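You operate a simulated robot arm through the tools that you are given. There is no shell and no other tool. Be economical: measure what you need, move in short steps, check, and stop when the job is done.

The job below is to be done with a simulated robot arm. You get a single attempt, and the scene is never put back.

## Task
Brush stiffener over the top of the white felt pad.
Fine: cream jar, green brush; seat the pad on the wooden board and leave it there; put brush and lid back. A coat counts when it lies all over at full strength: go over it till it gets no stronger.

The check looks at the end state, three seconds after you hand in, the way a careful person would. Anything else that was tipped, shoved, dropped, spilled or broken makes it a failure. A push-on lid holds only when it is set on centred and level and pressed home; a screw cap is set on level and turned clockwise until tight.

## Robot
A 6-joint arm with a two-finger parallel gripper, fixed in place. Base frame: the origin is at the foot of the arm, x ahead of it, y to its left, z up; the work surface is at about z = 84. Units: cm, rad, N and s.
With the tool pointing down near the work surface it reaches from about 24 to 64 cm from the base axis. Its first joint turns from -1.152 to 1.152 rad. Payload 2.7 kg.
Tool frame: the origin (TCP) lies between the finger pads and is the grasp point; the fingertips stand 2.3 cm ahead of it; z points along the fingers, y is the line along which they close. The gripper opens to 9.4 cm. The fingers are 3.8 cm wide and 1 cm thick; the gripper's body (5.4 by 9.6 cm) begins 3.9 cm behind the TCP.
Orientation is told as [roll, pitch, yaw] about the base's x, y, z axes, in that order, counted from this pose: with the fingers straight down and closing along the base's y, the tool's x points along the base's -x, its y along +y and its z along -z.

## Interface
- The arm moves only by the tool apply_moves. Its argument "targets" is a list that holds one entry, the list of rows, each a list of 7 numbers: the gripper command, from -1 (shut) to 1 (fully open), values between in proportion, then the shift along the base's x, y, z in cm, then the turn, a rotation vector about the base's x, y, z in rad. In form: [[[grip, x, y, z, wx, wy, wz], ...]]. A call has 1 to 12 rows; each row is the pose to reach, as a shift and turn from the pose commanded when the call began. A row lasts 0.2 s, in which the tool goes at most 5 cm and 0.15 rad; a call with a longer step from one row to the next is refused whole, and so is a gripper value outside its range. Where a pose cannot be reached the arm comes as near as it can. A force on the tool above 40 N (or 10 N above the force at the start of the call, whichever is more), or a blocked arm, ends the call early, and 0.2 s more pass. The fingers move at their own pace (about 4.5 cm/s each) and stop on an object; they squeeze with about 29 N. The grip force told is the motor's: it shows also when the fingers shut on nothing. Time passes only in rows, and 0.2 s behind the last, so rows that repeat a pose let the fingers close. The reply holds the time, the measured pose of the TCP, the force on the tool along the base axes, the opening and the grip force, in the units named above and with some noise, with the torque about the TCP (base axes, N m) and any sound that the robot's microphone picked up.
- Cameras (640 x 400 px; columns grow to the right, rows downward): "scene" is fixed at [9.17, -44.7, 140.22]; the picture's right is [0.60, -0.80, 0.00], its down [-0.46, -0.34, -0.82] and it looks along [0.66, 0.49, -0.58] (base axes); focal length 370 px, centre (320, 200). "wrist" rides on the gripper at [8.6, 1.6, -7.4] in the tool frame; the picture's right is [-0.18, 0.98, 0.00], its down [-0.58, -0.11, -0.81] and it looks along [-0.79, -0.15, 0.59] (tool axes); focal length 243 px, centre (320, 200). There is no depth. A picture from a camera that has moved, and an enlarged one, comes with that camera's place and axes in the base frame and with its lens.
- grab_frame(camera): a new picture of that camera. The clock stands still meanwhile.
- enlarge(camera, box): a new picture of the part [left, top, right, bottom] of that camera's present view, enlarged. The clock stands still meanwhile.
- hand_in(): hands the job in; it is judged then, once.

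Go step by step. Nothing tells you positions but the pictures and the camera data: compare them with the known pose of the tool, close in by small moves and look again before you grip or let go. The budget is 120 turns and 76 pictures, counting those below and the enlarged ones. Unless the task says otherwise, let go and move clear before handing in, and close with one line.

The tools are called as a command line: name --argument value ..., lists and objects as JSON in quotes. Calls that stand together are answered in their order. apply_moves: Moves the arm, as the interface text tells. Its arguments: {"type":"object","properties":{"targets":{"type":"array","items":{"type":"array","items":{"type":"array","items":{"type":"number"}}}}},"required":["targets"]} The other tools are called the same way: grab_frame (camera) takes a picture; enlarge (camera, box) takes an enlarged picture of a part of a camera's view; hand_in () hands the job in.

At the start:

```text
time_s: 0.0
ee_pos: [34.04, -1.35, 117.9]
tool_rot: [0.001, 0.0, 0.0]
force: [0.5, -0.6, -0.6]
wrist_torque: [-0.02, 0.0, 0.01]
grip_width: 9.41
gripper_force: 0.0
```

scene: 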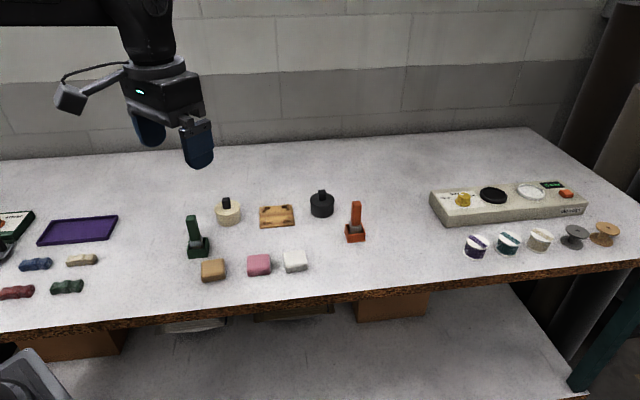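
wrist: 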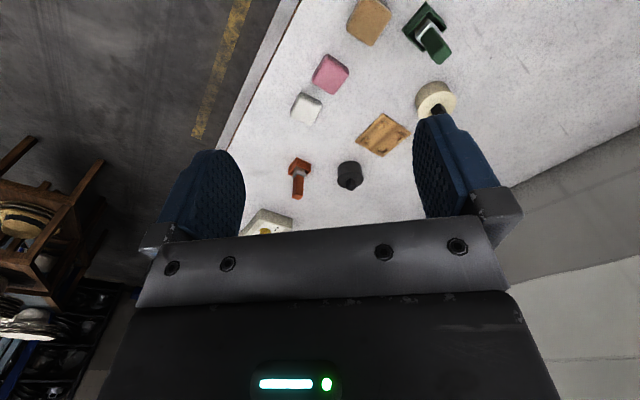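

I see a cream jar, a green brush in a green holder, a board and a white pad in the middle of the table. I'll look closer first.

enlarge --camera "scene" --box '[170, 170, 380, 300]'

enlarge --camera "wrist" --box '[240, 0, 480, 150]'

```text
3.05 times, centred on (275, 235) of scene
camera zoom: at [9.17, -44.7, 140.22], right [0.6, -0.8, 0.0], down [-0.46, -0.34, -0.82], along [0.66, 0.49, -0.58], focal length 1127 px, centre (457, 93)
```

zoom: 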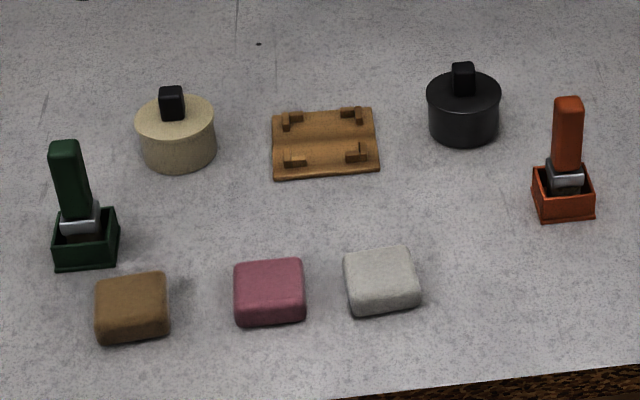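

```text
2.67 times, centred on (360, 75) of wrist
camera zoom: at [25.36, 0.3, 125.25], right [0.18, 0.98, 0.0], down [0.58, -0.11, 0.81], along [0.79, -0.15, -0.59], focal length 647 px, centre (213, 533)
```

zoom: 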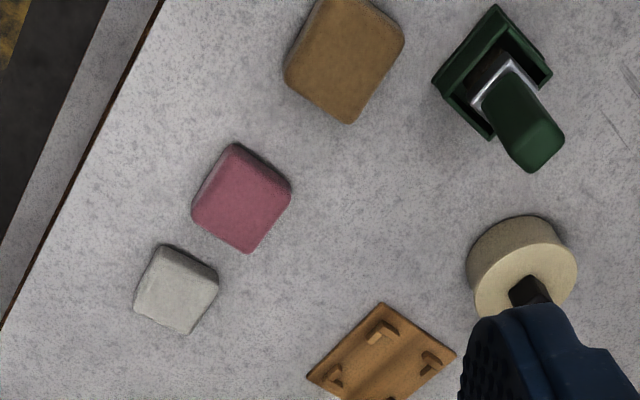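

Rough positions: pad (50.5,-7), board (60,6), cream jar (52,15.5), green brush (41.5,12.7). I'll move toward the board and pad for a closer wrist view.

apply_moves --targets '[[[1, 4, 1, -3, 0, 0, 0], [1, 8, 2, -6, 0, 0, 0], [1, 12, 3, -9, 0, 0, 0], [1, 16, 4.4, -13, 0, 0, 0], [1, 16, 4.4, -13, 0, 0, 0]]]'

grab_frame --camera "wrist"

enlarge --camera "scene" --box '[245, 190, 345, 252]'

```text
refused: row 1 steps farther than a row can; nothing moved
```

```text
71 pictures are left
camera wrist: at [25.36, 0.3, 125.25], right [0.18, 0.98, 0.0], down [0.58, -0.11, 0.81], along [0.79, -0.15, -0.59], focal length 243 px, centre (320, 200)
```

wrist: 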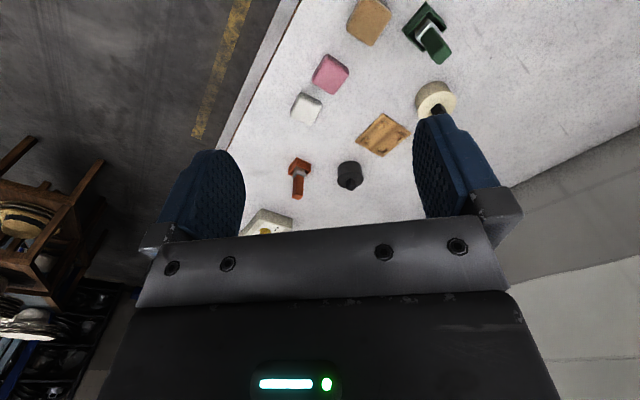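

```text
6.40 times, centred on (295, 221) of scene
camera zoom: at [9.17, -44.7, 140.22], right [0.6, -0.8, 0.0], down [-0.46, -0.34, -0.82], along [0.66, 0.49, -0.58], focal length 2368 px, centre (480, 66)
```

zoom: 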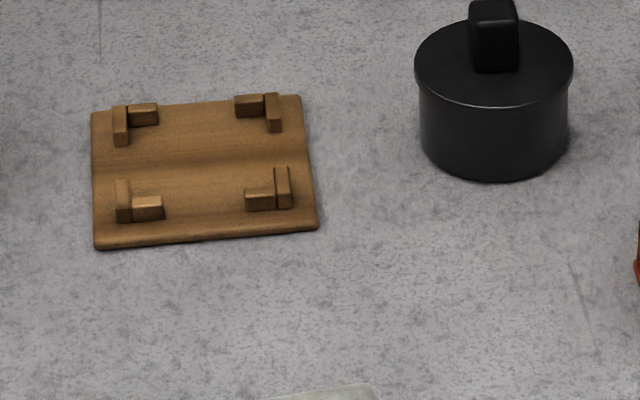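

The board has four L-shaped corner stops; the pad nests inside. Moving with smaller steps.

apply_moves --targets '[[[1, 3.2, 0, -2.6, 0, 0, 0], [1, 6.4, 0, -5.2, 0, 0, 0], [1, 9.6, 0, -7.8, 0, 0, 0], [1, 12.8, 0, -10.4, 0, 0, 0], [1, 16, 0, -13, 0, 0, 0], [1, 16, 0, -13, 0, 0, 0]]]'

grab_frame --camera "wrist"

```text
time_s: 1.4
ee_pos: [50.18, -1.32, 104.95]
tool_rot: [0.001, 0.0, -0.001]
force: [0.6, 0.8, 0.0]
wrist_torque: [-0.03, 0.0, -0.01]
grip_width: 9.39
gripper_force: 0.0
```

```text
69 pictures are left
camera wrist: at [41.52, 0.23, 112.31], right [0.18, 0.98, 0.0], down [0.58, -0.11, 0.81], along [0.79, -0.15, -0.59], focal length 243 px, centre (320, 200)
```

wrist: 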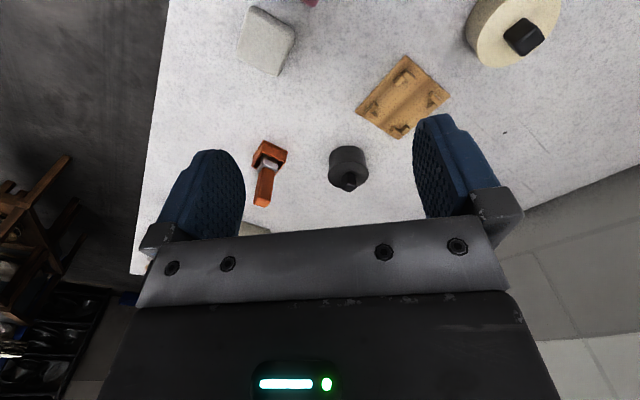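

Closer view now of the pad and the board from here to measure angles.

enlarge --camera "wrist" --box '[220, 0, 460, 150]'

```text
2.67 times, centred on (340, 75) of wrist
camera zoom: at [41.52, 0.23, 112.31], right [0.18, 0.98, 0.0], down [0.58, -0.11, 0.81], along [0.79, -0.15, -0.59], focal length 647 px, centre (267, 533)
```

zoom: 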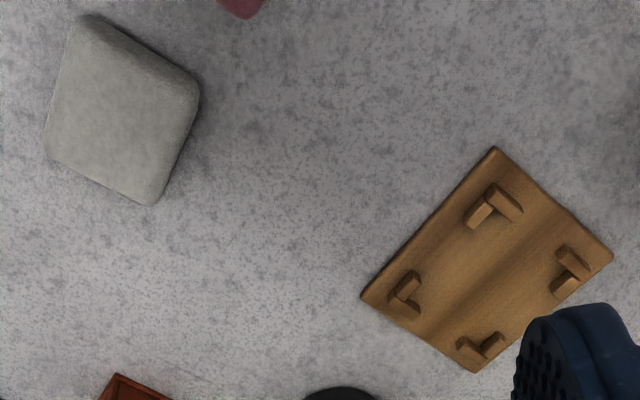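

Board centre ≈ (60.5,7.1), at 45°; pad ≈ (50.7,-7.1), turned about 51°. I'll go above the pad with yaw -0.68.

apply_moves --targets '[[[1, 0.1, -1.1, -1.5, 0, 0, -0.14], [1, 0.2, -2.2, -3, 0, 0, -0.28], [1, 0.3, -3.3, -4.5, 0, 0, -0.42], [1, 0.4, -4.5, -6, 0, 0, -0.56], [1, 0.5, -5.8, -8, 0, 0, -0.68], [1, 0.5, -5.8, -10, 0, 0, -0.68], [1, 0.5, -5.8, -10, 0, 0, -0.68]]]'

grab_frame --camera "wrist"

```text
time_s: 3.0
ee_pos: [50.43, -7.38, 94.86]
tool_rot: [0.001, 0.001, -0.681]
force: [0.7, 0.3, 0.0]
wrist_torque: [0.01, 0.02, 0.0]
grip_width: 9.43
gripper_force: 0.2
```

```text
67 pictures are left
camera wrist: at [44.74, -0.47, 102.27], right [0.76, 0.65, 0.0], down [0.38, -0.45, 0.81], along [0.52, -0.61, -0.59], focal length 243 px, centre (320, 200)
```

wrist: 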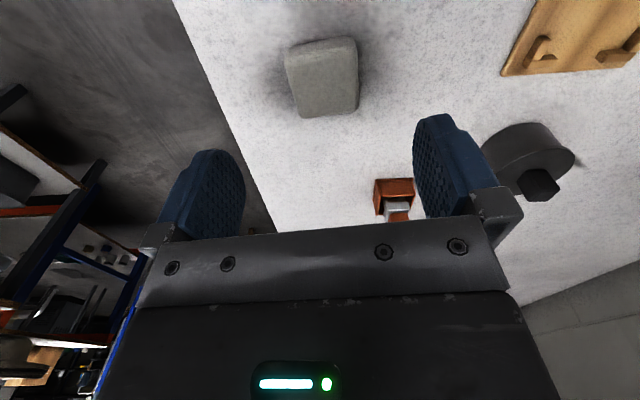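

The pad centre refines to ≈ (50.6,-7.0), well aligned. Lowering and gripping its upper part.

apply_moves --targets '[[[1, 0.17, 0.38, -2, 0, 0, 0], [1, 0.17, 0.38, -4, 0, 0, 0], [1, 0.17, 0.38, -6, 0, 0, 0], [1, 0.17, 0.38, -7.5, 0, 0, 0], [0.3, 0.17, 0.38, -7.5, 0, 0, 0], [0.2, 0.17, 0.38, -7.5, 0, 0, 0], [0.15, 0.17, 0.38, -7.5, 0, 0, 0], [0.15, 0.17, 0.38, -7.5, 0, 0, 0]]]'

grab_frame --camera "wrist"

enlarge --camera "scene" --box '[245, 210, 345, 272]'

```text
time_s: 4.8
ee_pos: [50.61, -6.83, 87.33]
tool_rot: [-0.001, 0.0, -0.678]
force: [-0.4, -0.4, 0.2]
wrist_torque: [0.01, 0.02, 0.0]
grip_width: 5.39
gripper_force: 0.0
```

```text
66 pictures are left
camera wrist: at [44.91, -0.01, 94.76], right [0.76, 0.65, 0.0], down [0.38, -0.45, 0.81], along [0.52, -0.61, -0.59], focal length 243 px, centre (320, 200)
```

wrist: 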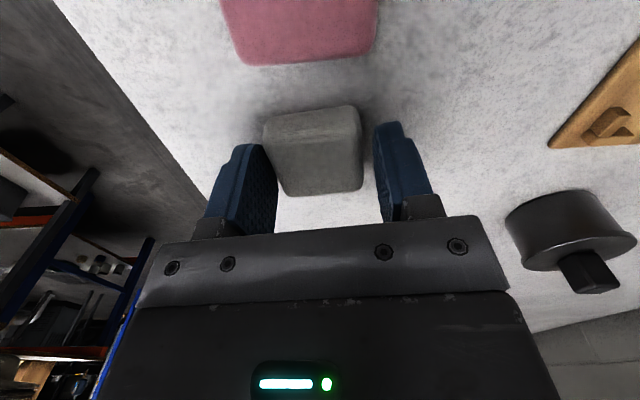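

```text
6.40 times, centred on (295, 241) of scene
camera zoom: at [9.17, -44.7, 140.22], right [0.6, -0.8, 0.0], down [-0.46, -0.34, -0.82], along [0.66, 0.49, -0.58], focal length 2368 px, centre (480, -62)
```

zoom: 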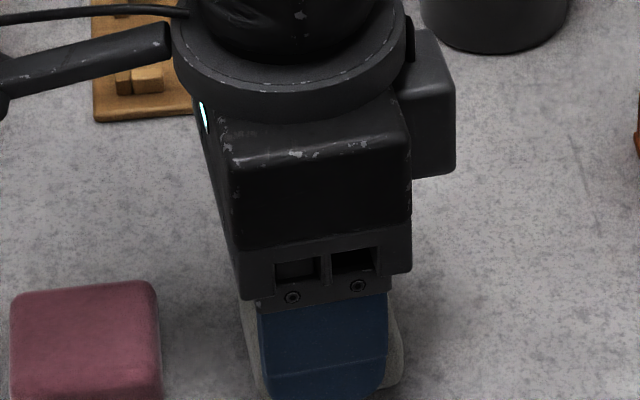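

The pad sits between the fingers. Closing and lifting.

apply_moves --targets '[[[-1, 0, 0, 0, 0, 0, 0], [-1, 0, 0, 0, 0, 0, 0], [-1, 0, 0, 0, 0, 0, 0], [-1, 0, 0, 2, 0, 0, 0], [-1, 0, 0, 4.5, 0, 0, 0], [-1, 0, 0, 7.5, 0, 0, 0], [-1, 0, 0, 7.5, 0, 0, 0]]]'

grab_frame --camera "wrist"

enlarge --camera "scene" --box '[220, 180, 350, 262]'

```text
time_s: 6.4
ee_pos: [50.58, -6.88, 94.8]
tool_rot: [-0.001, -0.001, -0.68]
force: [-0.2, 0.3, 0.0]
wrist_torque: [0.01, -0.04, 0.0]
grip_width: 0.0
gripper_force: 29.0
```

```text
64 pictures are left
camera wrist: at [44.87, 0.01, 102.27], right [0.76, 0.65, 0.0], down [0.38, -0.45, 0.81], along [0.52, -0.61, -0.59], focal length 243 px, centre (320, 200)
```

wrist: 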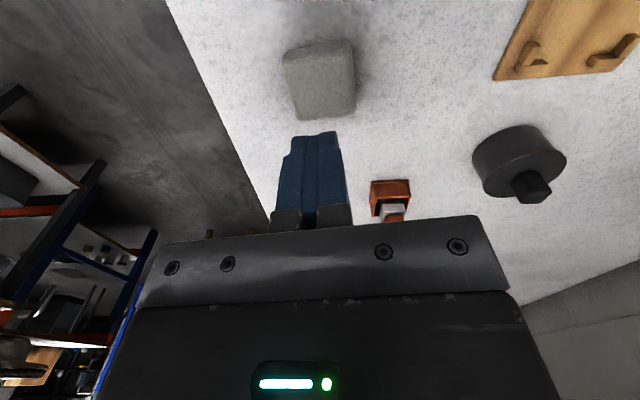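

```text
4.88 times, centred on (285, 221) of scene
camera zoom: at [9.17, -44.7, 140.22], right [0.6, -0.8, 0.0], down [-0.46, -0.34, -0.82], along [0.66, 0.49, -0.58], focal length 1805 px, centre (491, 98)
```

zoom: 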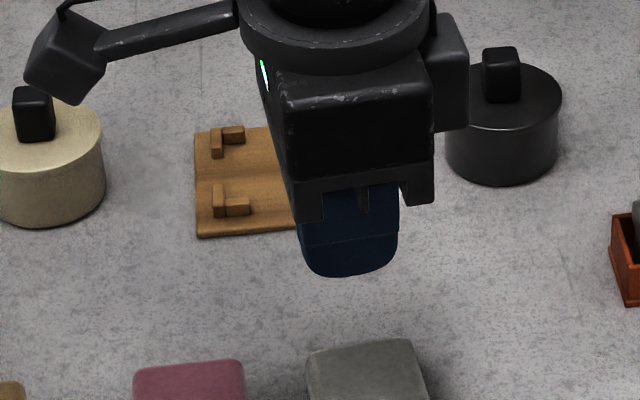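

The fingers slid over the rounded top edge, so the pad is thinner than I guessed; it barely moved. Opening and gripping lower.

apply_moves --targets '[[[0.3, 0.15, 0.1, 0, 0, 0, 0], [0.3, 0.15, 0.1, -1, 0, 0, 0], [0.3, 0.15, 0.1, -2, 0, 0, 0], [0.3, 0.15, 0.1, -4, 0, 0, 0], [0.3, 0.15, 0.1, -6, 0, 0, 0], [0.3, 0.15, 0.1, -8.1, 0, 0, 0], [0.3, 0.15, 0.1, -8.1, 0, 0, 0], [-1, 0.15, 0.1, -8.1, 0, 0, 0], [-1, 0.15, 0.1, -8.1, 0, 0, 0], [-1, 0.15, 0.1, -8.1, 0, 0, 0]]]'

grab_frame --camera "wrist"

```text
time_s: 8.6
ee_pos: [50.8, -6.58, 86.57]
tool_rot: [-0.001, 0.0, -0.678]
force: [0.0, -0.5, -0.1]
wrist_torque: [-0.02, 0.02, 0.01]
grip_width: 4.7
gripper_force: 29.0
```

```text
62 pictures are left
camera wrist: at [45.08, 0.07, 94.09], right [0.76, 0.65, 0.0], down [0.38, -0.45, 0.81], along [0.52, -0.61, -0.59], focal length 243 px, centre (320, 200)
```

wrist: 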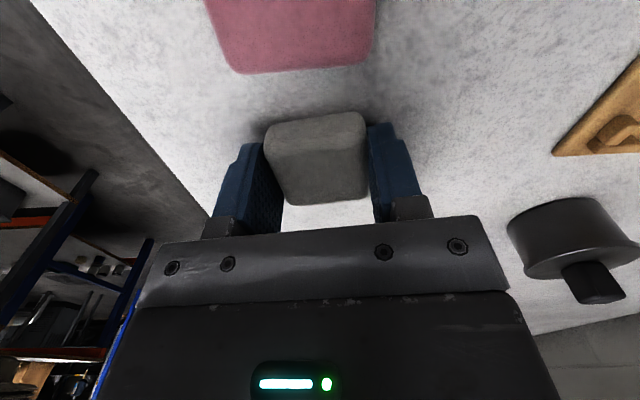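

Gripped at 4.7 cm. Lifting and carrying it to above the board.

apply_moves --targets '[[[-1, 0, 0, 2, 0, 0, 0], [-1, 0, 0, 4.5, 0, 0, 0], [-1, 1.5, 2, 7.5, 0, 0, 0], [-1, 3, 5, 7.5, 0, 0, -0.05], [-1, 5, 8, 7.5, 0, 0, -0.107], [-1, 7, 11, 7.5, 0, 0, -0.107], [-1, 9.7, 13.7, 7.5, 0, 0, -0.107], [-1, 9.7, 13.7, 7.5, 0, 0, -0.107]]]'

grab_frame --camera "wrist"

enlarge --camera "scene" --box '[220, 140, 350, 242]'

```text
time_s: 10.4
ee_pos: [60.51, 7.0, 94.1]
tool_rot: [0.0, 0.0, -0.786]
force: [-0.6, -0.2, -0.7]
wrist_torque: [0.03, 0.02, -0.04]
grip_width: 4.72
gripper_force: 29.1
```

```text
61 pictures are left
camera wrist: at [55.49, 14.38, 101.54], right [0.83, 0.56, 0.0], down [0.33, -0.49, 0.81], along [0.45, -0.67, -0.59], focal length 243 px, centre (320, 200)
```

wrist: 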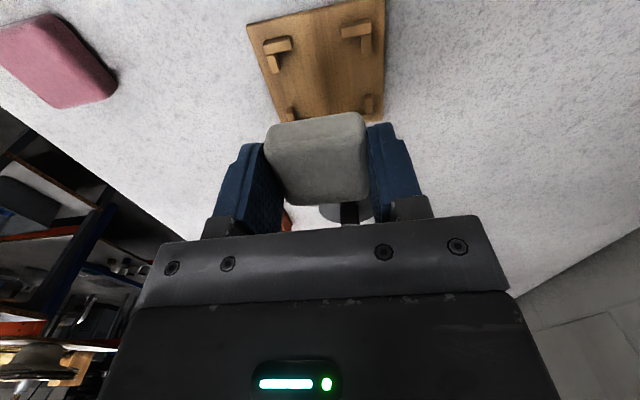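

```text
3.92 times, centred on (285, 191) of scene
camera zoom: at [9.17, -44.7, 140.22], right [0.6, -0.8, 0.0], down [-0.46, -0.34, -0.82], along [0.66, 0.49, -0.58], focal length 1451 px, centre (457, 235)
```

zoom: 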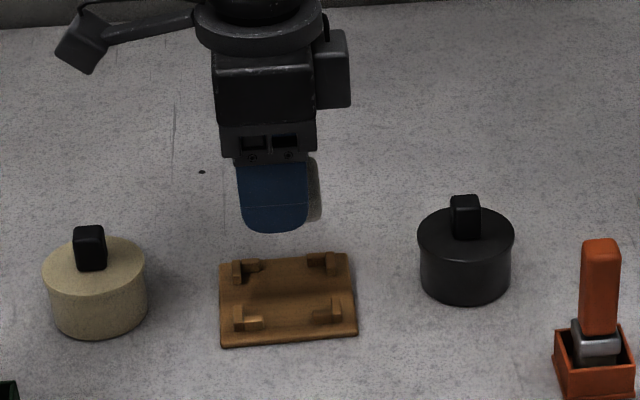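

The pad is held slightly off-centre along the finger width. I'll enlarge the board below for exact nest coordinates.

enlarge --camera "wrist" --box '[220, 0, 440, 138]'

```text
2.90 times, centred on (330, 69) of wrist
camera zoom: at [55.49, 14.38, 101.54], right [0.83, 0.56, 0.0], down [0.33, -0.49, 0.81], along [0.45, -0.67, -0.59], focal length 703 px, centre (291, 580)
```

zoom: 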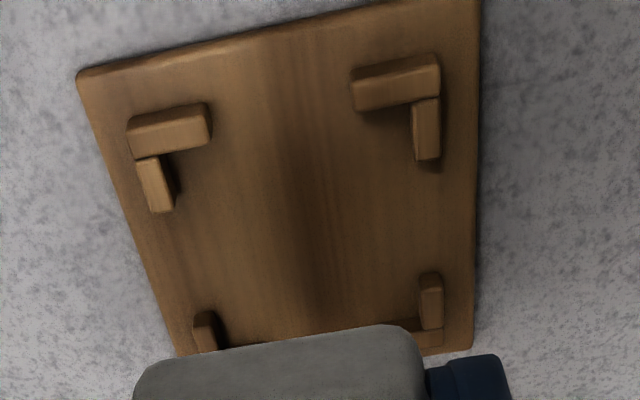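

Nest centre ≈ (60.7,7.2). Shifting and lowering to just above the stops, then checking.

apply_moves --targets '[[[-1, -0.1, 0.39, -1.5, 0, 0, 0], [-1, -0.1, 0.39, -3, 0, 0, 0], [-1, -0.1, 0.39, -4.5, 0, 0, 0], [-1, -0.1, 0.39, -5.5, 0, 0, 0], [-1, -0.1, 0.39, -5.5, 0, 0, 0]]]'

enlarge --camera "wrist" --box '[200, 40, 440, 190]'

enlarge --camera "scene" --box '[245, 180, 325, 230]'

```text
time_s: 11.6
ee_pos: [60.32, 7.41, 88.51]
tool_rot: [-0.001, 0.0, -0.787]
force: [-0.6, 0.0, -0.8]
wrist_torque: [-0.01, -0.02, 0.01]
grip_width: 4.69
gripper_force: 29.4
```

```text
2.67 times, centred on (320, 115) of wrist
camera zoom: at [55.36, 14.71, 96.11], right [0.83, 0.56, 0.0], down [0.33, -0.49, 0.81], along [0.45, -0.67, -0.59], focal length 647 px, centre (320, 427)
```

zoom: 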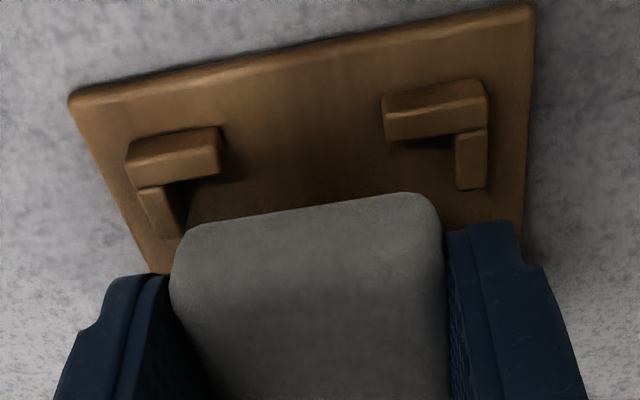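

```text
8.00 times, centred on (285, 205) of scene
camera zoom: at [9.17, -44.7, 140.22], right [0.6, -0.8, 0.0], down [-0.46, -0.34, -0.82], along [0.66, 0.49, -0.58], focal length 2960 px, centre (600, 160)
```

zoom: 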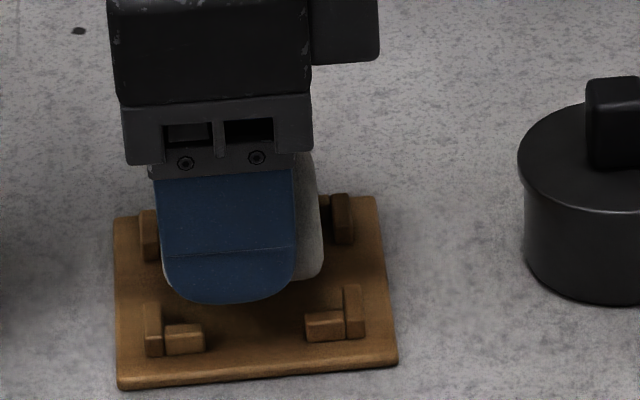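

Small correction (+0.19,-0.05), then lower toward the board until near contact with the stops.

apply_moves --targets '[[[-1, 0.19, -0.05, 0, 0, 0, 0], [-1, 0.19, -0.05, -0.4, 0, 0, 0], [-1, 0.19, -0.05, -0.8, 0, 0, 0], [-1, 0.19, -0.05, -1.0, 0, 0, 0], [-1, 0.19, -0.05, -1.1, 0, 0, 0]]]'

enlarge --camera "wrist" --box '[200, 40, 440, 190]'

enlarge --camera "scene" --box '[245, 180, 325, 230]'

```text
time_s: 12.8
ee_pos: [60.59, 7.37, 87.59]
tool_rot: [-0.001, 0.0, -0.787]
force: [0.1, 0.6, -0.7]
wrist_torque: [-0.01, -0.01, 0.04]
grip_width: 4.7
gripper_force: 29.2
```

```text
2.67 times, centred on (320, 115) of wrist
camera zoom: at [55.63, 14.68, 95.04], right [0.83, 0.56, 0.0], down [0.33, -0.49, 0.81], along [0.45, -0.67, -0.59], focal length 647 px, centre (320, 427)
```

zoom: 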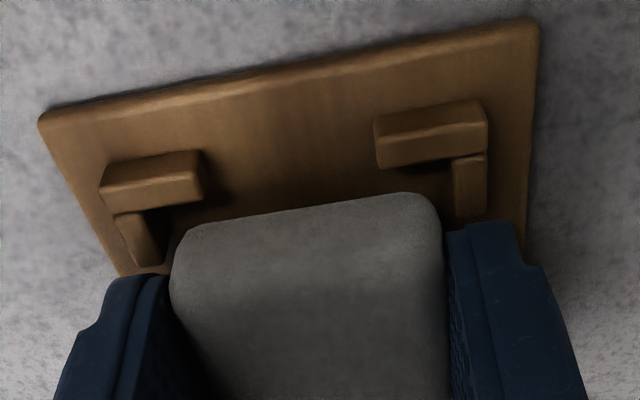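

```text
8.00 times, centred on (285, 205) of scene
camera zoom: at [9.17, -44.7, 140.22], right [0.6, -0.8, 0.0], down [-0.46, -0.34, -0.82], along [0.66, 0.49, -0.58], focal length 2960 px, centre (600, 160)
```

zoom: 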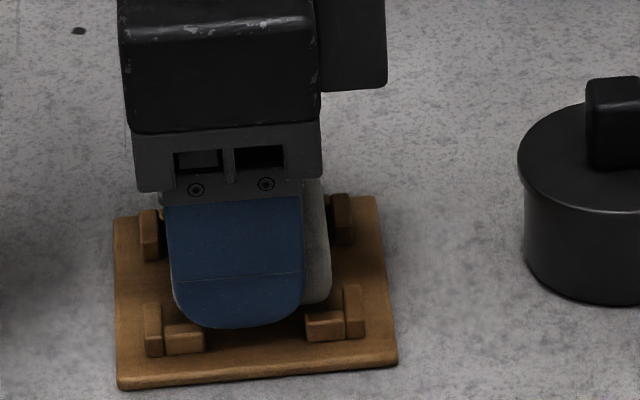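

Well centred in the nest. Lowering gently until contact.

apply_moves --targets '[[[-1, -0.05, 0, -0.15, 0, 0, 0], [-1, -0.05, 0, -0.3, 0, 0, 0], [-1, -0.05, 0, -0.4, 0, 0, 0], [-1, -0.05, 0, -0.4, 0, 0, 0]]]'

```text
time_s: 13.8
ee_pos: [60.68, 7.3, 87.62]
tool_rot: [0.005, -0.004, -0.787]
force: [-10.1, -0.2, 35.4]
wrist_torque: [-0.42, 1.4, -0.09]
grip_width: 4.7
gripper_force: 28.4
```

Fingertips rest on the stops, with the pad just inside the nest. Backing off the force slightly and releasing so the pad drops the last millimetres.

apply_moves --targets '[[[-1, 0.02, 0, 0.33, 0, 0, 0], [-1, 0.02, 0, 0.33, 0, 0, 0], [0.15, 0.02, 0, 0.36, 0, 0, 0], [0.15, 0.02, 0, 0.36, 0, 0, 0], [0.15, 0.02, 0, 0.36, 0, 0, 0]]]'

enlarge --camera "wrist" --box '[200, 40, 440, 190]'

enlarge --camera "scene" --box '[245, 180, 325, 230]'

```text
time_s: 15.0
ee_pos: [60.66, 7.41, 87.65]
tool_rot: [0.004, -0.001, -0.787]
force: [9.6, 5.3, 10.8]
wrist_torque: [0.0, 0.15, -0.06]
grip_width: 4.94
gripper_force: 0.1
```

```text
2.67 times, centred on (320, 115) of wrist
camera zoom: at [55.69, 14.75, 95.03], right [0.83, 0.56, 0.0], down [0.33, -0.49, 0.81], along [0.46, -0.67, -0.59], focal length 647 px, centre (320, 427)
```

zoom: 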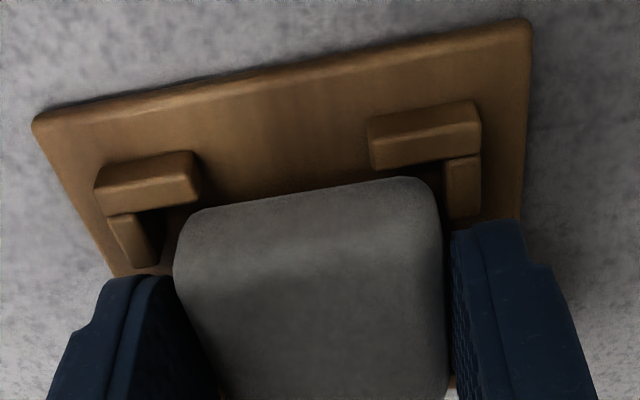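

```text
8.00 times, centred on (285, 205) of scene
camera zoom: at [9.17, -44.69, 140.22], right [0.6, -0.8, 0.0], down [-0.46, -0.34, -0.82], along [0.66, 0.49, -0.58], focal length 2960 px, centre (600, 160)
```

zoom: 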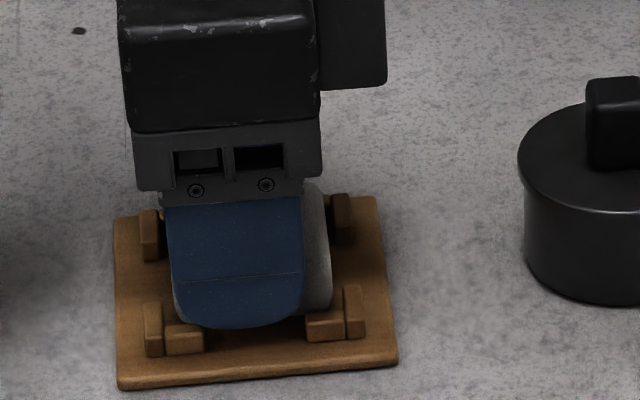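

Released; lifting away and looking at how the pad sits.

apply_moves --targets '[[[0.15, 0, 0, 0.2, 0, 0, 0], [0.25, 0, 0, 0.4, 0, 0, 0], [0.35, 0, 0, 1.0, 0, 0, 0], [0.35, 0, 0, 2.5, 0, 0, 0], [0.35, 0, 0, 5, 0, 0, 0], [0.35, 0, 0, 7.5, 0, 0, 0], [0.35, 0, 0, 7.5, 0, 0, 0]]]'

enlarge --camera "wrist" --box '[200, 0, 440, 150]'

enlarge --camera "scene" --box '[245, 180, 325, 230]'

```text
time_s: 16.6
ee_pos: [60.56, 7.37, 95.11]
tool_rot: [0.001, 0.0, -0.787]
force: [-0.7, 0.6, -0.2]
wrist_torque: [-0.02, -0.01, -0.01]
grip_width: 6.38
gripper_force: 0.0
```

```text
2.67 times, centred on (320, 75) of wrist
camera zoom: at [55.67, 14.68, 102.52], right [0.83, 0.56, 0.0], down [0.33, -0.49, 0.81], along [0.45, -0.67, -0.59], focal length 647 px, centre (320, 533)
```

zoom: 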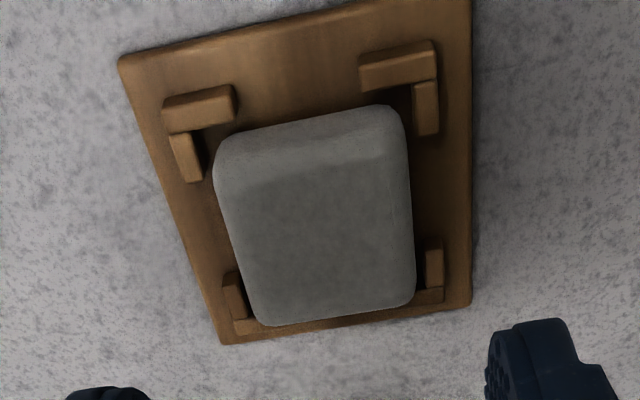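

```text
8.00 times, centred on (285, 205) of scene
camera zoom: at [9.17, -44.7, 140.22], right [0.6, -0.8, 0.0], down [-0.46, -0.34, -0.82], along [0.66, 0.49, -0.58], focal length 2960 px, centre (600, 160)
```

zoom: 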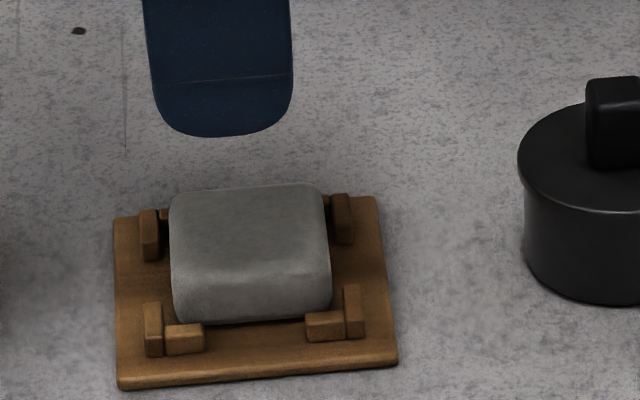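

The pad is in the nest, but I'm unsure whether it lies fully down. I'll press gently on its top with closed fingers to seat it.

apply_moves --targets '[[[-1, 0.1, -0.1, 0, 0, 0, 0], [-1, 0.1, -0.1, -1, 0, 0, 0], [-1, 0.1, -0.1, -2, 0, 0, 0], [-1, 0.1, -0.1, -4, 0, 0, 0], [-1, 0.1, -0.1, -5.4, 0, 0, 0], [-1, 0.1, -0.1, -5.8, 0, 0, 0], [-1, 0.1, -0.1, -6.1, 0, 0, 0]]]'

enlarge --camera "scene" --box '[245, 180, 325, 230]'

```text
time_s: 18.2
ee_pos: [60.7, 7.14, 88.98]
tool_rot: [0.0, -0.001, -0.786]
force: [-1.2, -0.1, 1.3]
wrist_torque: [-0.01, 0.01, -0.01]
grip_width: 0.0
gripper_force: 28.9
```

```text
8.00 times, centred on (285, 205) of scene
camera zoom: at [9.16, -44.7, 140.22], right [0.6, -0.8, 0.0], down [-0.46, -0.34, -0.82], along [0.66, 0.49, -0.58], focal length 2960 px, centre (600, 160)
```

zoom: 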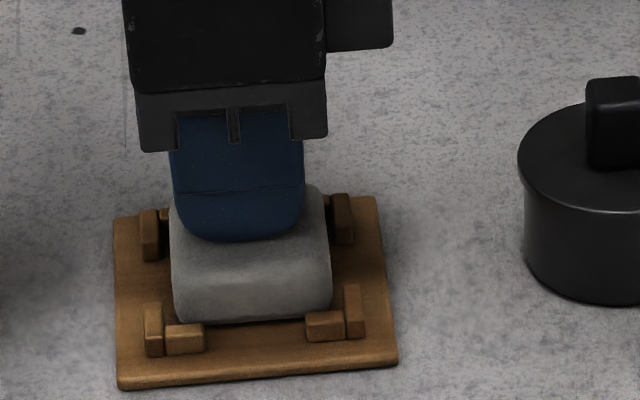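

Just touching at tip z ≈ 86.7. Pressing a little more.

apply_moves --targets '[[[-1, 0, 0, -0.1, 0, 0, 0], [-1, 0, 0, -0.2, 0, 0, 0], [-1, 0, 0, -0.3, 0, 0, 0], [-1, 0, 0, -0.35, 0, 0, 0]]]'

enlarge --camera "scene" --box '[245, 180, 325, 230]'

```text
time_s: 19.2
ee_pos: [60.86, 7.1, 88.86]
tool_rot: [0.005, -0.006, -0.786]
force: [-6.5, -3.1, 29.2]
wrist_torque: [0.01, 0.28, 0.03]
grip_width: 0.0
gripper_force: 28.8
```

```text
8.00 times, centred on (285, 205) of scene
camera zoom: at [9.1, -44.71, 140.22], right [0.6, -0.8, 0.0], down [-0.46, -0.34, -0.82], along [0.66, 0.49, -0.58], focal length 2960 px, centre (600, 160)
```

zoom: 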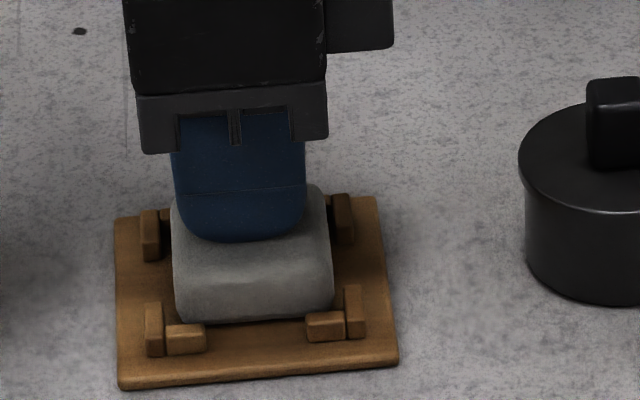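

The pad is firm and level under 29 N, so I take it as seated. Lifting off and heading over the cream jar to look at the lid knob.

apply_moves --targets '[[[-1, 0, 0, 2, 0, 0, 0], [-1, -1, 0.5, 5, 0, 0, 0.1], [-1, -3, 1.5, 8, 0, 0, 0.24], [-1, -5, 3, 10, 0, 0, 0.38], [-0.5, -7, 5, 11.5, 0, 0, 0.52], [0, -8.5, 6.5, 12, 0, 0, 0.65], [0, -9, 7.5, 12, 0, 0, 0.785], [0, -9, 7.5, 12, 0, 0, 0.785]]]'

grab_frame --camera "wrist"

enlarge --camera "scene" --box '[180, 180, 330, 274]'

```text
time_s: 21.0
ee_pos: [51.61, 14.83, 100.72]
tool_rot: [0.001, 0.0, 0.001]
force: [1.0, 0.5, 0.9]
wrist_torque: [0.03, -0.03, 0.02]
grip_width: 4.69
gripper_force: 0.1
```

```text
48 pictures are left
camera wrist: at [42.93, 16.5, 108.04], right [0.18, 0.98, 0.0], down [0.58, -0.11, 0.81], along [0.79, -0.15, -0.59], focal length 243 px, centre (320, 200)
```

wrist: 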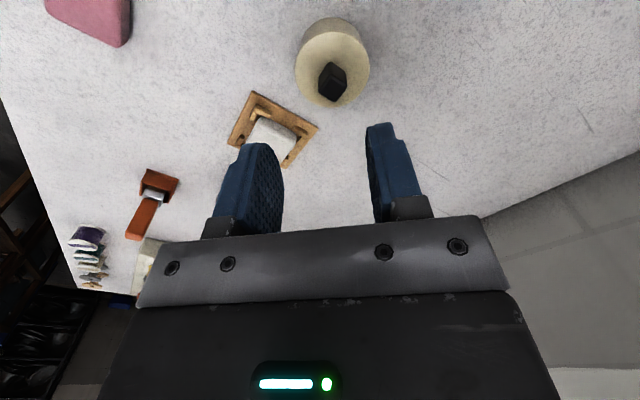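

```text
4.26 times, centred on (255, 227) of scene
camera zoom: at [9.17, -44.7, 140.22], right [0.6, -0.8, 0.0], down [-0.46, -0.34, -0.82], along [0.66, 0.49, -0.58], focal length 1574 px, centre (597, 85)
```

zoom: 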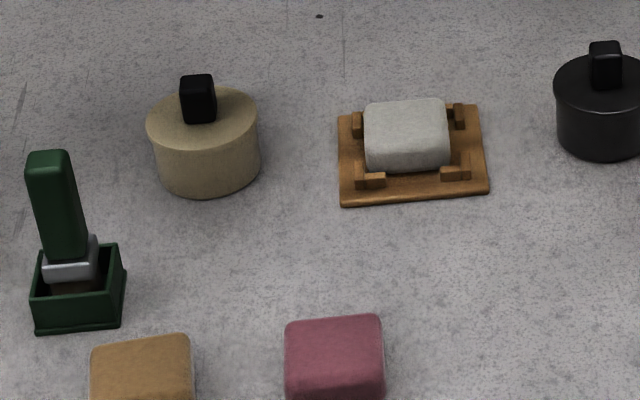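

Enlarging to read the knob's orientation and double-check the pad.

enlarge --camera "wrist" --box '[220, 10, 380, 170]'

enlarge --camera "scene" --box '[255, 195, 300, 231]'

```text
2.50 times, centred on (300, 90) of wrist
camera zoom: at [42.93, 16.5, 108.04], right [0.18, 0.98, 0.0], down [0.58, -0.11, 0.81], along [0.79, -0.15, -0.59], focal length 606 px, centre (370, 475)
```

zoom: 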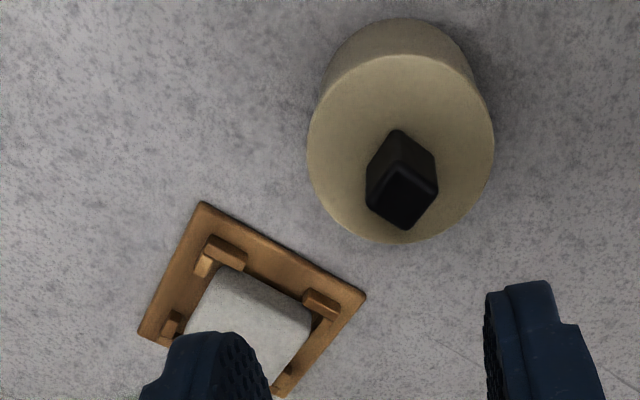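

```text
11.11 times, centred on (278, 213) of scene
camera zoom: at [9.17, -44.7, 140.22], right [0.6, -0.8, 0.0], down [-0.46, -0.34, -0.82], along [0.66, 0.49, -0.58], focal length 4110 px, centre (792, 56)
```

zoom: 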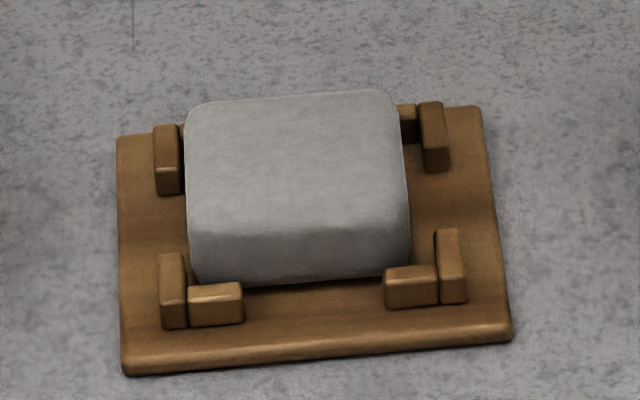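

Pad is properly seated between the stops. Lid knob ≈ (52.9,15.7), lid top ≈ z 87, knob a 1.6 cm block at 45°. Moving above it with yaw -0.785.

apply_moves --targets '[[[0, 0.3, 0.2, 0, 0, 0, -0.14], [0, 0.6, 0.4, 0, 0, 0, -0.28], [0, 0.9, 0.6, -1, 0, 0, -0.42], [0, 1.2, 0.8, -2, 0, 0, -0.56], [0, 1.3, 0.85, -3.5, 0, 0, -0.7], [0, 1.3, 0.85, -5, 0, 0, -0.786], [0, 1.3, 0.85, -6.5, 0, 0, -0.786], [0, 1.3, 0.85, -6.5, 0, 0, -0.786]]]'

enlarge --camera "wrist" --box '[200, 40, 440, 190]'

enlarge --camera "scene" --box '[185, 160, 265, 230]'

```text
time_s: 22.8
ee_pos: [53.21, 15.51, 94.18]
tool_rot: [0.002, 0.001, -0.79]
force: [-0.7, -0.5, 0.1]
wrist_torque: [0.0, -0.01, 0.0]
grip_width: 4.69
gripper_force: 0.0
```

```text
2.67 times, centred on (320, 115) of wrist
camera zoom: at [48.14, 22.87, 101.58], right [0.83, 0.56, 0.0], down [0.33, -0.49, 0.81], along [0.45, -0.67, -0.59], focal length 647 px, centre (320, 427)
```

zoom: 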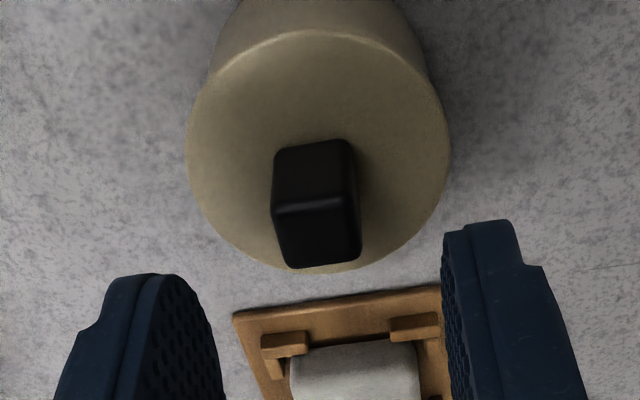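

```text
5.71 times, centred on (225, 195) of scene
camera zoom: at [9.17, -44.7, 140.22], right [0.6, -0.8, 0.0], down [-0.46, -0.34, -0.82], along [0.66, 0.49, -0.58], focal length 2114 px, centre (863, 229)
```

zoom: 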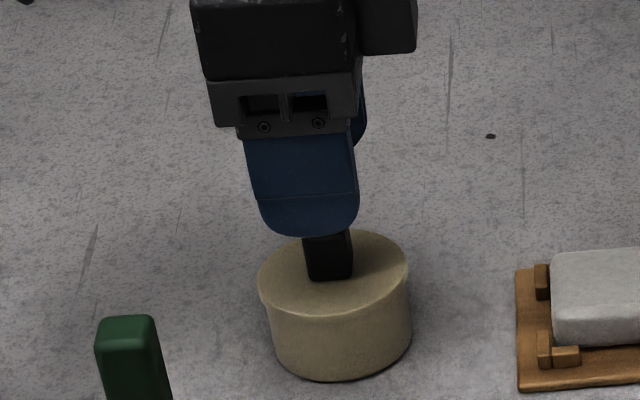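

Aligned over the knob. Descending and closing on it.

apply_moves --targets '[[[0, 0, 0, -1.5, 0, 0, 0], [0, 0, 0, -3, 0, 0, 0], [0, 0, 0, -3.7, 0, 0, 0], [0, 0, 0, -4.1, 0, 0, 0], [-1, 0, 0, -4.1, 0, 0, 0], [-1, 0, 0, -4.1, 0, 0, 0], [-1, 0, 0, -4.1, 0, 0, 0]]]'

enlarge --camera "scene" --box '[185, 160, 265, 230]'

```text
time_s: 24.4
ee_pos: [52.95, 15.65, 90.16]
tool_rot: [0.001, -0.001, -0.786]
force: [-2.0, -1.2, 11.4]
wrist_torque: [-0.01, 0.09, -0.02]
grip_width: 1.68
gripper_force: 29.0
```

```text
5.71 times, centred on (225, 195) of scene
camera zoom: at [9.15, -44.71, 140.22], right [0.6, -0.8, 0.0], down [-0.46, -0.34, -0.82], along [0.66, 0.49, -0.58], focal length 2114 px, centre (863, 229)
```

zoom: 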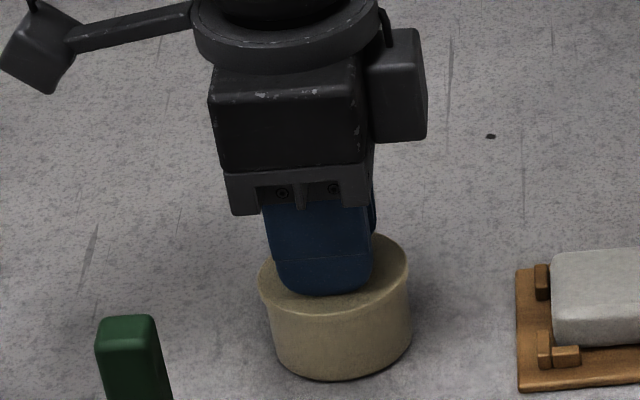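

Fingers rest on the lid (top ≈ z 87.85) with the knob gripped. Pulling straight up.

apply_moves --targets '[[[-1, 0, 0, 0.3, 0, 0, 0], [-1, 0, 0, 0.6, 0, 0, 0], [-1, 0, 0, 1.0, 0, 0, 0], [-1, 0, 0, 1.5, 0, 0, 0], [-1, 0, 0, 2.5, 0, 0, 0], [-1, 0, 0, 4, 0, 0, 0], [-1, 0, 0, 6, 0, 0, 0], [-1, 0, 0, 6, 0, 0, 0]]]'

grab_frame --camera "scene"

```text
time_s: 26.2
ee_pos: [52.92, 15.67, 96.12]
tool_rot: [-0.002, 0.001, -0.786]
force: [0.1, -1.0, -0.1]
wrist_torque: [-0.01, 0.0, 0.03]
grip_width: 1.73
gripper_force: 29.1
heard: snap
```

```text
41 pictures are left
```

scene: 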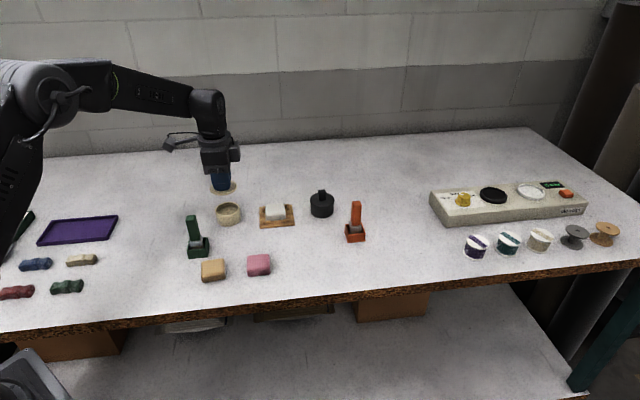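

The lid came off with a snap. I'll set it down on the free patch near (48,25.5).

apply_moves --targets '[[[-1, -1.5, 3, 0, 0, 0, 0], [-1, -3, 6, 0, 0, 0, 0], [-1, -4.5, 9, -1, 0, 0, 0], [-1, -4.9, 9.8, -3, 0, 0, 0], [-1, -4.9, 9.8, -5, 0, 0, 0], [-1, -4.9, 9.8, -7, 0, 0, 0], [-1, -4.9, 9.8, -7.8, 0, 0, 0], [-1, -4.9, 9.8, -7.8, 0, 0, 0]]]'

enlarge --camera "scene" --box '[140, 160, 260, 260]'

```text
time_s: 28.0
ee_pos: [48.06, 25.32, 88.3]
tool_rot: [-0.001, 0.0, -0.785]
force: [0.0, 0.9, -0.3]
wrist_torque: [-0.02, -0.01, -0.01]
grip_width: 1.72
gripper_force: 28.6
```

```text
4.00 times, centred on (200, 210) of scene
camera zoom: at [9.17, -44.7, 140.22], right [0.6, -0.8, 0.0], down [-0.46, -0.34, -0.82], along [0.66, 0.49, -0.58], focal length 1480 px, centre (800, 160)
```

zoom: 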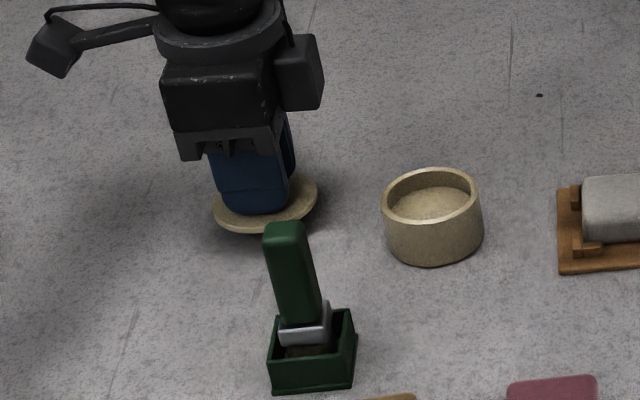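

Jar is open, with cream stiffener inside, and the lid hovers just above the table. Lowering gently to contact.

apply_moves --targets '[[[-1, 0, 0, -0.3, 0, 0, 0], [-1, 0, 0, -0.6, 0, 0, 0], [-1, 0, 0, -0.8, 0, 0, 0], [-1, 0, 0, -0.9, 0, 0, 0]]]'

```text
time_s: 29.0
ee_pos: [48.19, 25.42, 87.29]
tool_rot: [0.0, -0.001, -0.787]
force: [-0.4, -0.4, -0.6]
wrist_torque: [-0.01, -0.01, 0.0]
grip_width: 1.71
gripper_force: 28.3
```

apply_moves --targets '[[[-1, 0, 0, -0.12, 0, 0, 0], [-1, 0, 0, -0.24, 0, 0, 0], [-1, 0, 0, -0.36, 0, 0, 0], [-1, 0, 0, -0.45, 0, 0, 0]]]'

enlarge --camera "scene" --box '[140, 170, 260, 240]'

```text
time_s: 30.0
ee_pos: [48.24, 25.4, 86.97]
tool_rot: [0.004, -0.003, -0.788]
force: [-8.5, -3.2, 21.2]
wrist_torque: [-0.06, 0.35, 0.0]
grip_width: 1.71
gripper_force: 29.3
```

```text
5.33 times, centred on (200, 205) of scene
camera zoom: at [9.12, -44.72, 140.21], right [0.6, -0.8, 0.0], down [-0.46, -0.34, -0.82], along [0.66, 0.49, -0.58], focal length 1973 px, centre (960, 173)
```

zoom: 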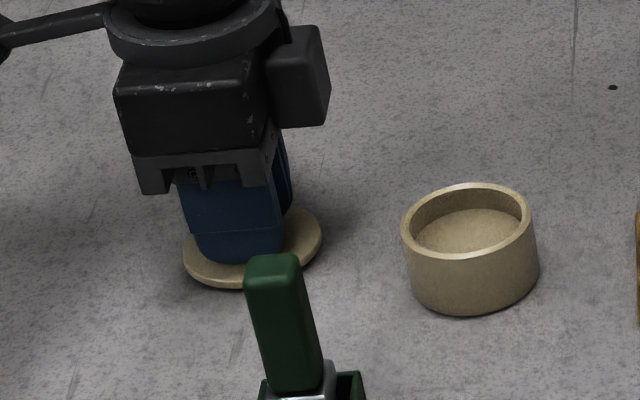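

Lid rests on the table. Releasing, rising, and moving over the green brush to look.

apply_moves --targets '[[[-1, 0, 0, 0.4, 0, 0, 0], [0, 0, 0, 0.4, 0, 0, 0], [0, 0, 0, 0.4, 0, 0, 0], [0, 0, 0, 2.5, 0, 0, 0], [0, 0, 0, 6, 0, 0, 0], [0, 0, -1.5, 10, 0, 0, 0], [0, -1.5, -5, 13, 0, 0, 0], [0, -3.5, -8.5, 15, 0, 0, 0], [0, -5, -12, 15, 0, 0, 0], [0, -5, -12, 15, 0, 0, 0]]]'

grab_frame --camera "wrist"

```text
time_s: 32.2
ee_pos: [43.08, 13.28, 101.94]
tool_rot: [0.001, 0.002, -0.787]
force: [0.3, -1.0, 0.5]
wrist_torque: [0.0, 0.0, 0.02]
grip_width: 4.7
gripper_force: 0.0
```

```text
38 pictures are left
camera wrist: at [38.12, 20.65, 109.41], right [0.83, 0.56, 0.0], down [0.33, -0.49, 0.81], along [0.45, -0.67, -0.59], focal length 243 px, centre (320, 200)
```

wrist: 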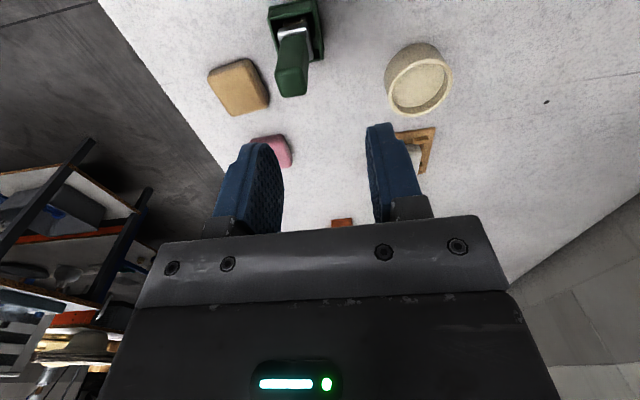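

Enlarging the brush.

enlarge --camera "wrist" --box '[220, 0, 380, 110]'

```text
3.64 times, centred on (300, 55) of wrist
camera zoom: at [38.12, 20.65, 109.41], right [0.83, 0.56, 0.0], down [0.33, -0.49, 0.81], along [0.45, -0.67, -0.59], focal length 882 px, centre (393, 727)
```

zoom: 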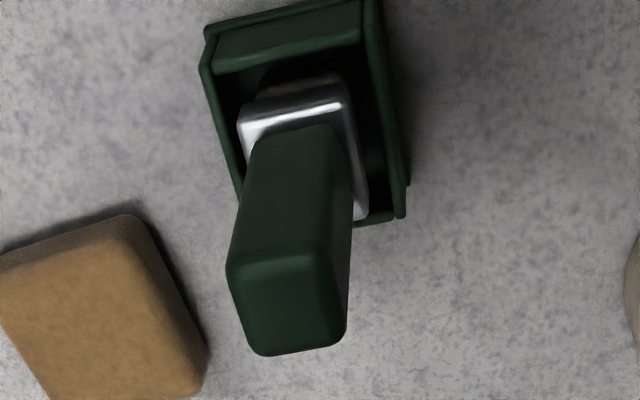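

Brush handle ≈ (41.15,12.6), ~1.85 cm wide, top ≈ z 93.5, aligned at 45°. Moving over it and checking.

apply_moves --targets '[[[0, -1, -0.4, -1, 0, 0, 0], [0, -1.95, -0.7, -2.5, 0, 0, 0], [0, -1.95, -0.7, -4.2, 0, 0, 0], [0, -1.95, -0.7, -4.2, 0, 0, 0]]]'

grab_frame --camera "wrist"

enlarge --camera "scene" --box '[160, 190, 240, 260]'

```text
time_s: 33.2
ee_pos: [41.18, 12.72, 97.74]
tool_rot: [0.001, 0.002, -0.787]
force: [0.7, -0.4, -0.4]
wrist_torque: [0.0, 0.0, 0.03]
grip_width: 4.72
gripper_force: 0.0
```

```text
36 pictures are left
camera wrist: at [36.16, 20.0, 105.12], right [0.83, 0.56, 0.0], down [0.33, -0.49, 0.81], along [0.45, -0.67, -0.59], focal length 243 px, centre (320, 200)
```

wrist: 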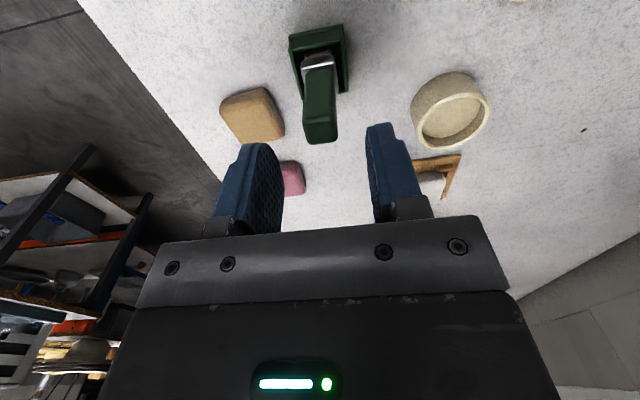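

```text
5.71 times, centred on (200, 225) of scene
camera zoom: at [9.17, -44.7, 140.22], right [0.6, -0.8, 0.0], down [-0.46, -0.34, -0.82], along [0.66, 0.49, -0.58], focal length 2114 px, centre (1006, 57)
```

zoom: 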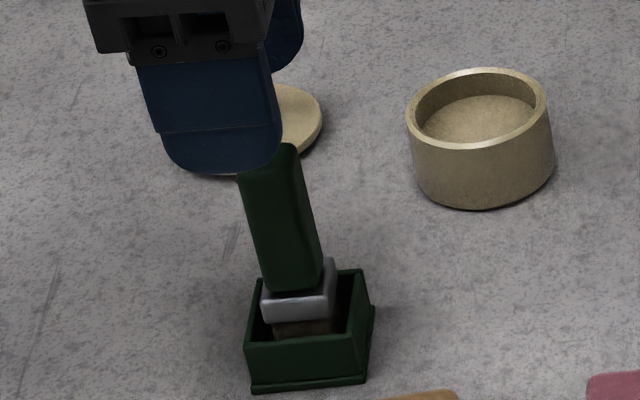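

The two views triangulate the handle top lower (z ≈ 92.4), near (41.5,12.0). Enlarging once more to confirm before moving.

enlarge --camera "wrist" --box '[250, 10, 410, 150]'

```text
2.86 times, centred on (330, 80) of wrist
camera zoom: at [36.16, 20.0, 105.12], right [0.83, 0.56, 0.0], down [0.33, -0.49, 0.81], along [0.45, -0.67, -0.59], focal length 693 px, centre (291, 543)
```

zoom: 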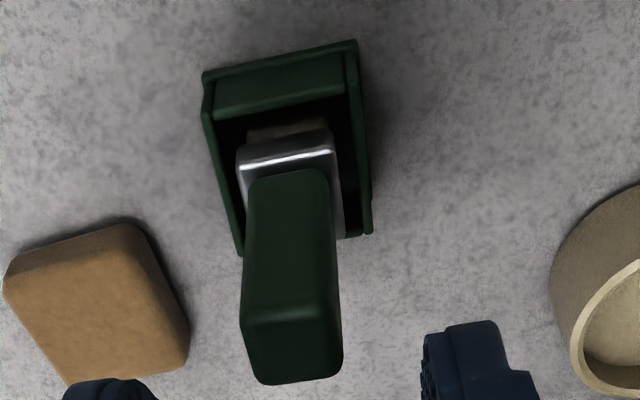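

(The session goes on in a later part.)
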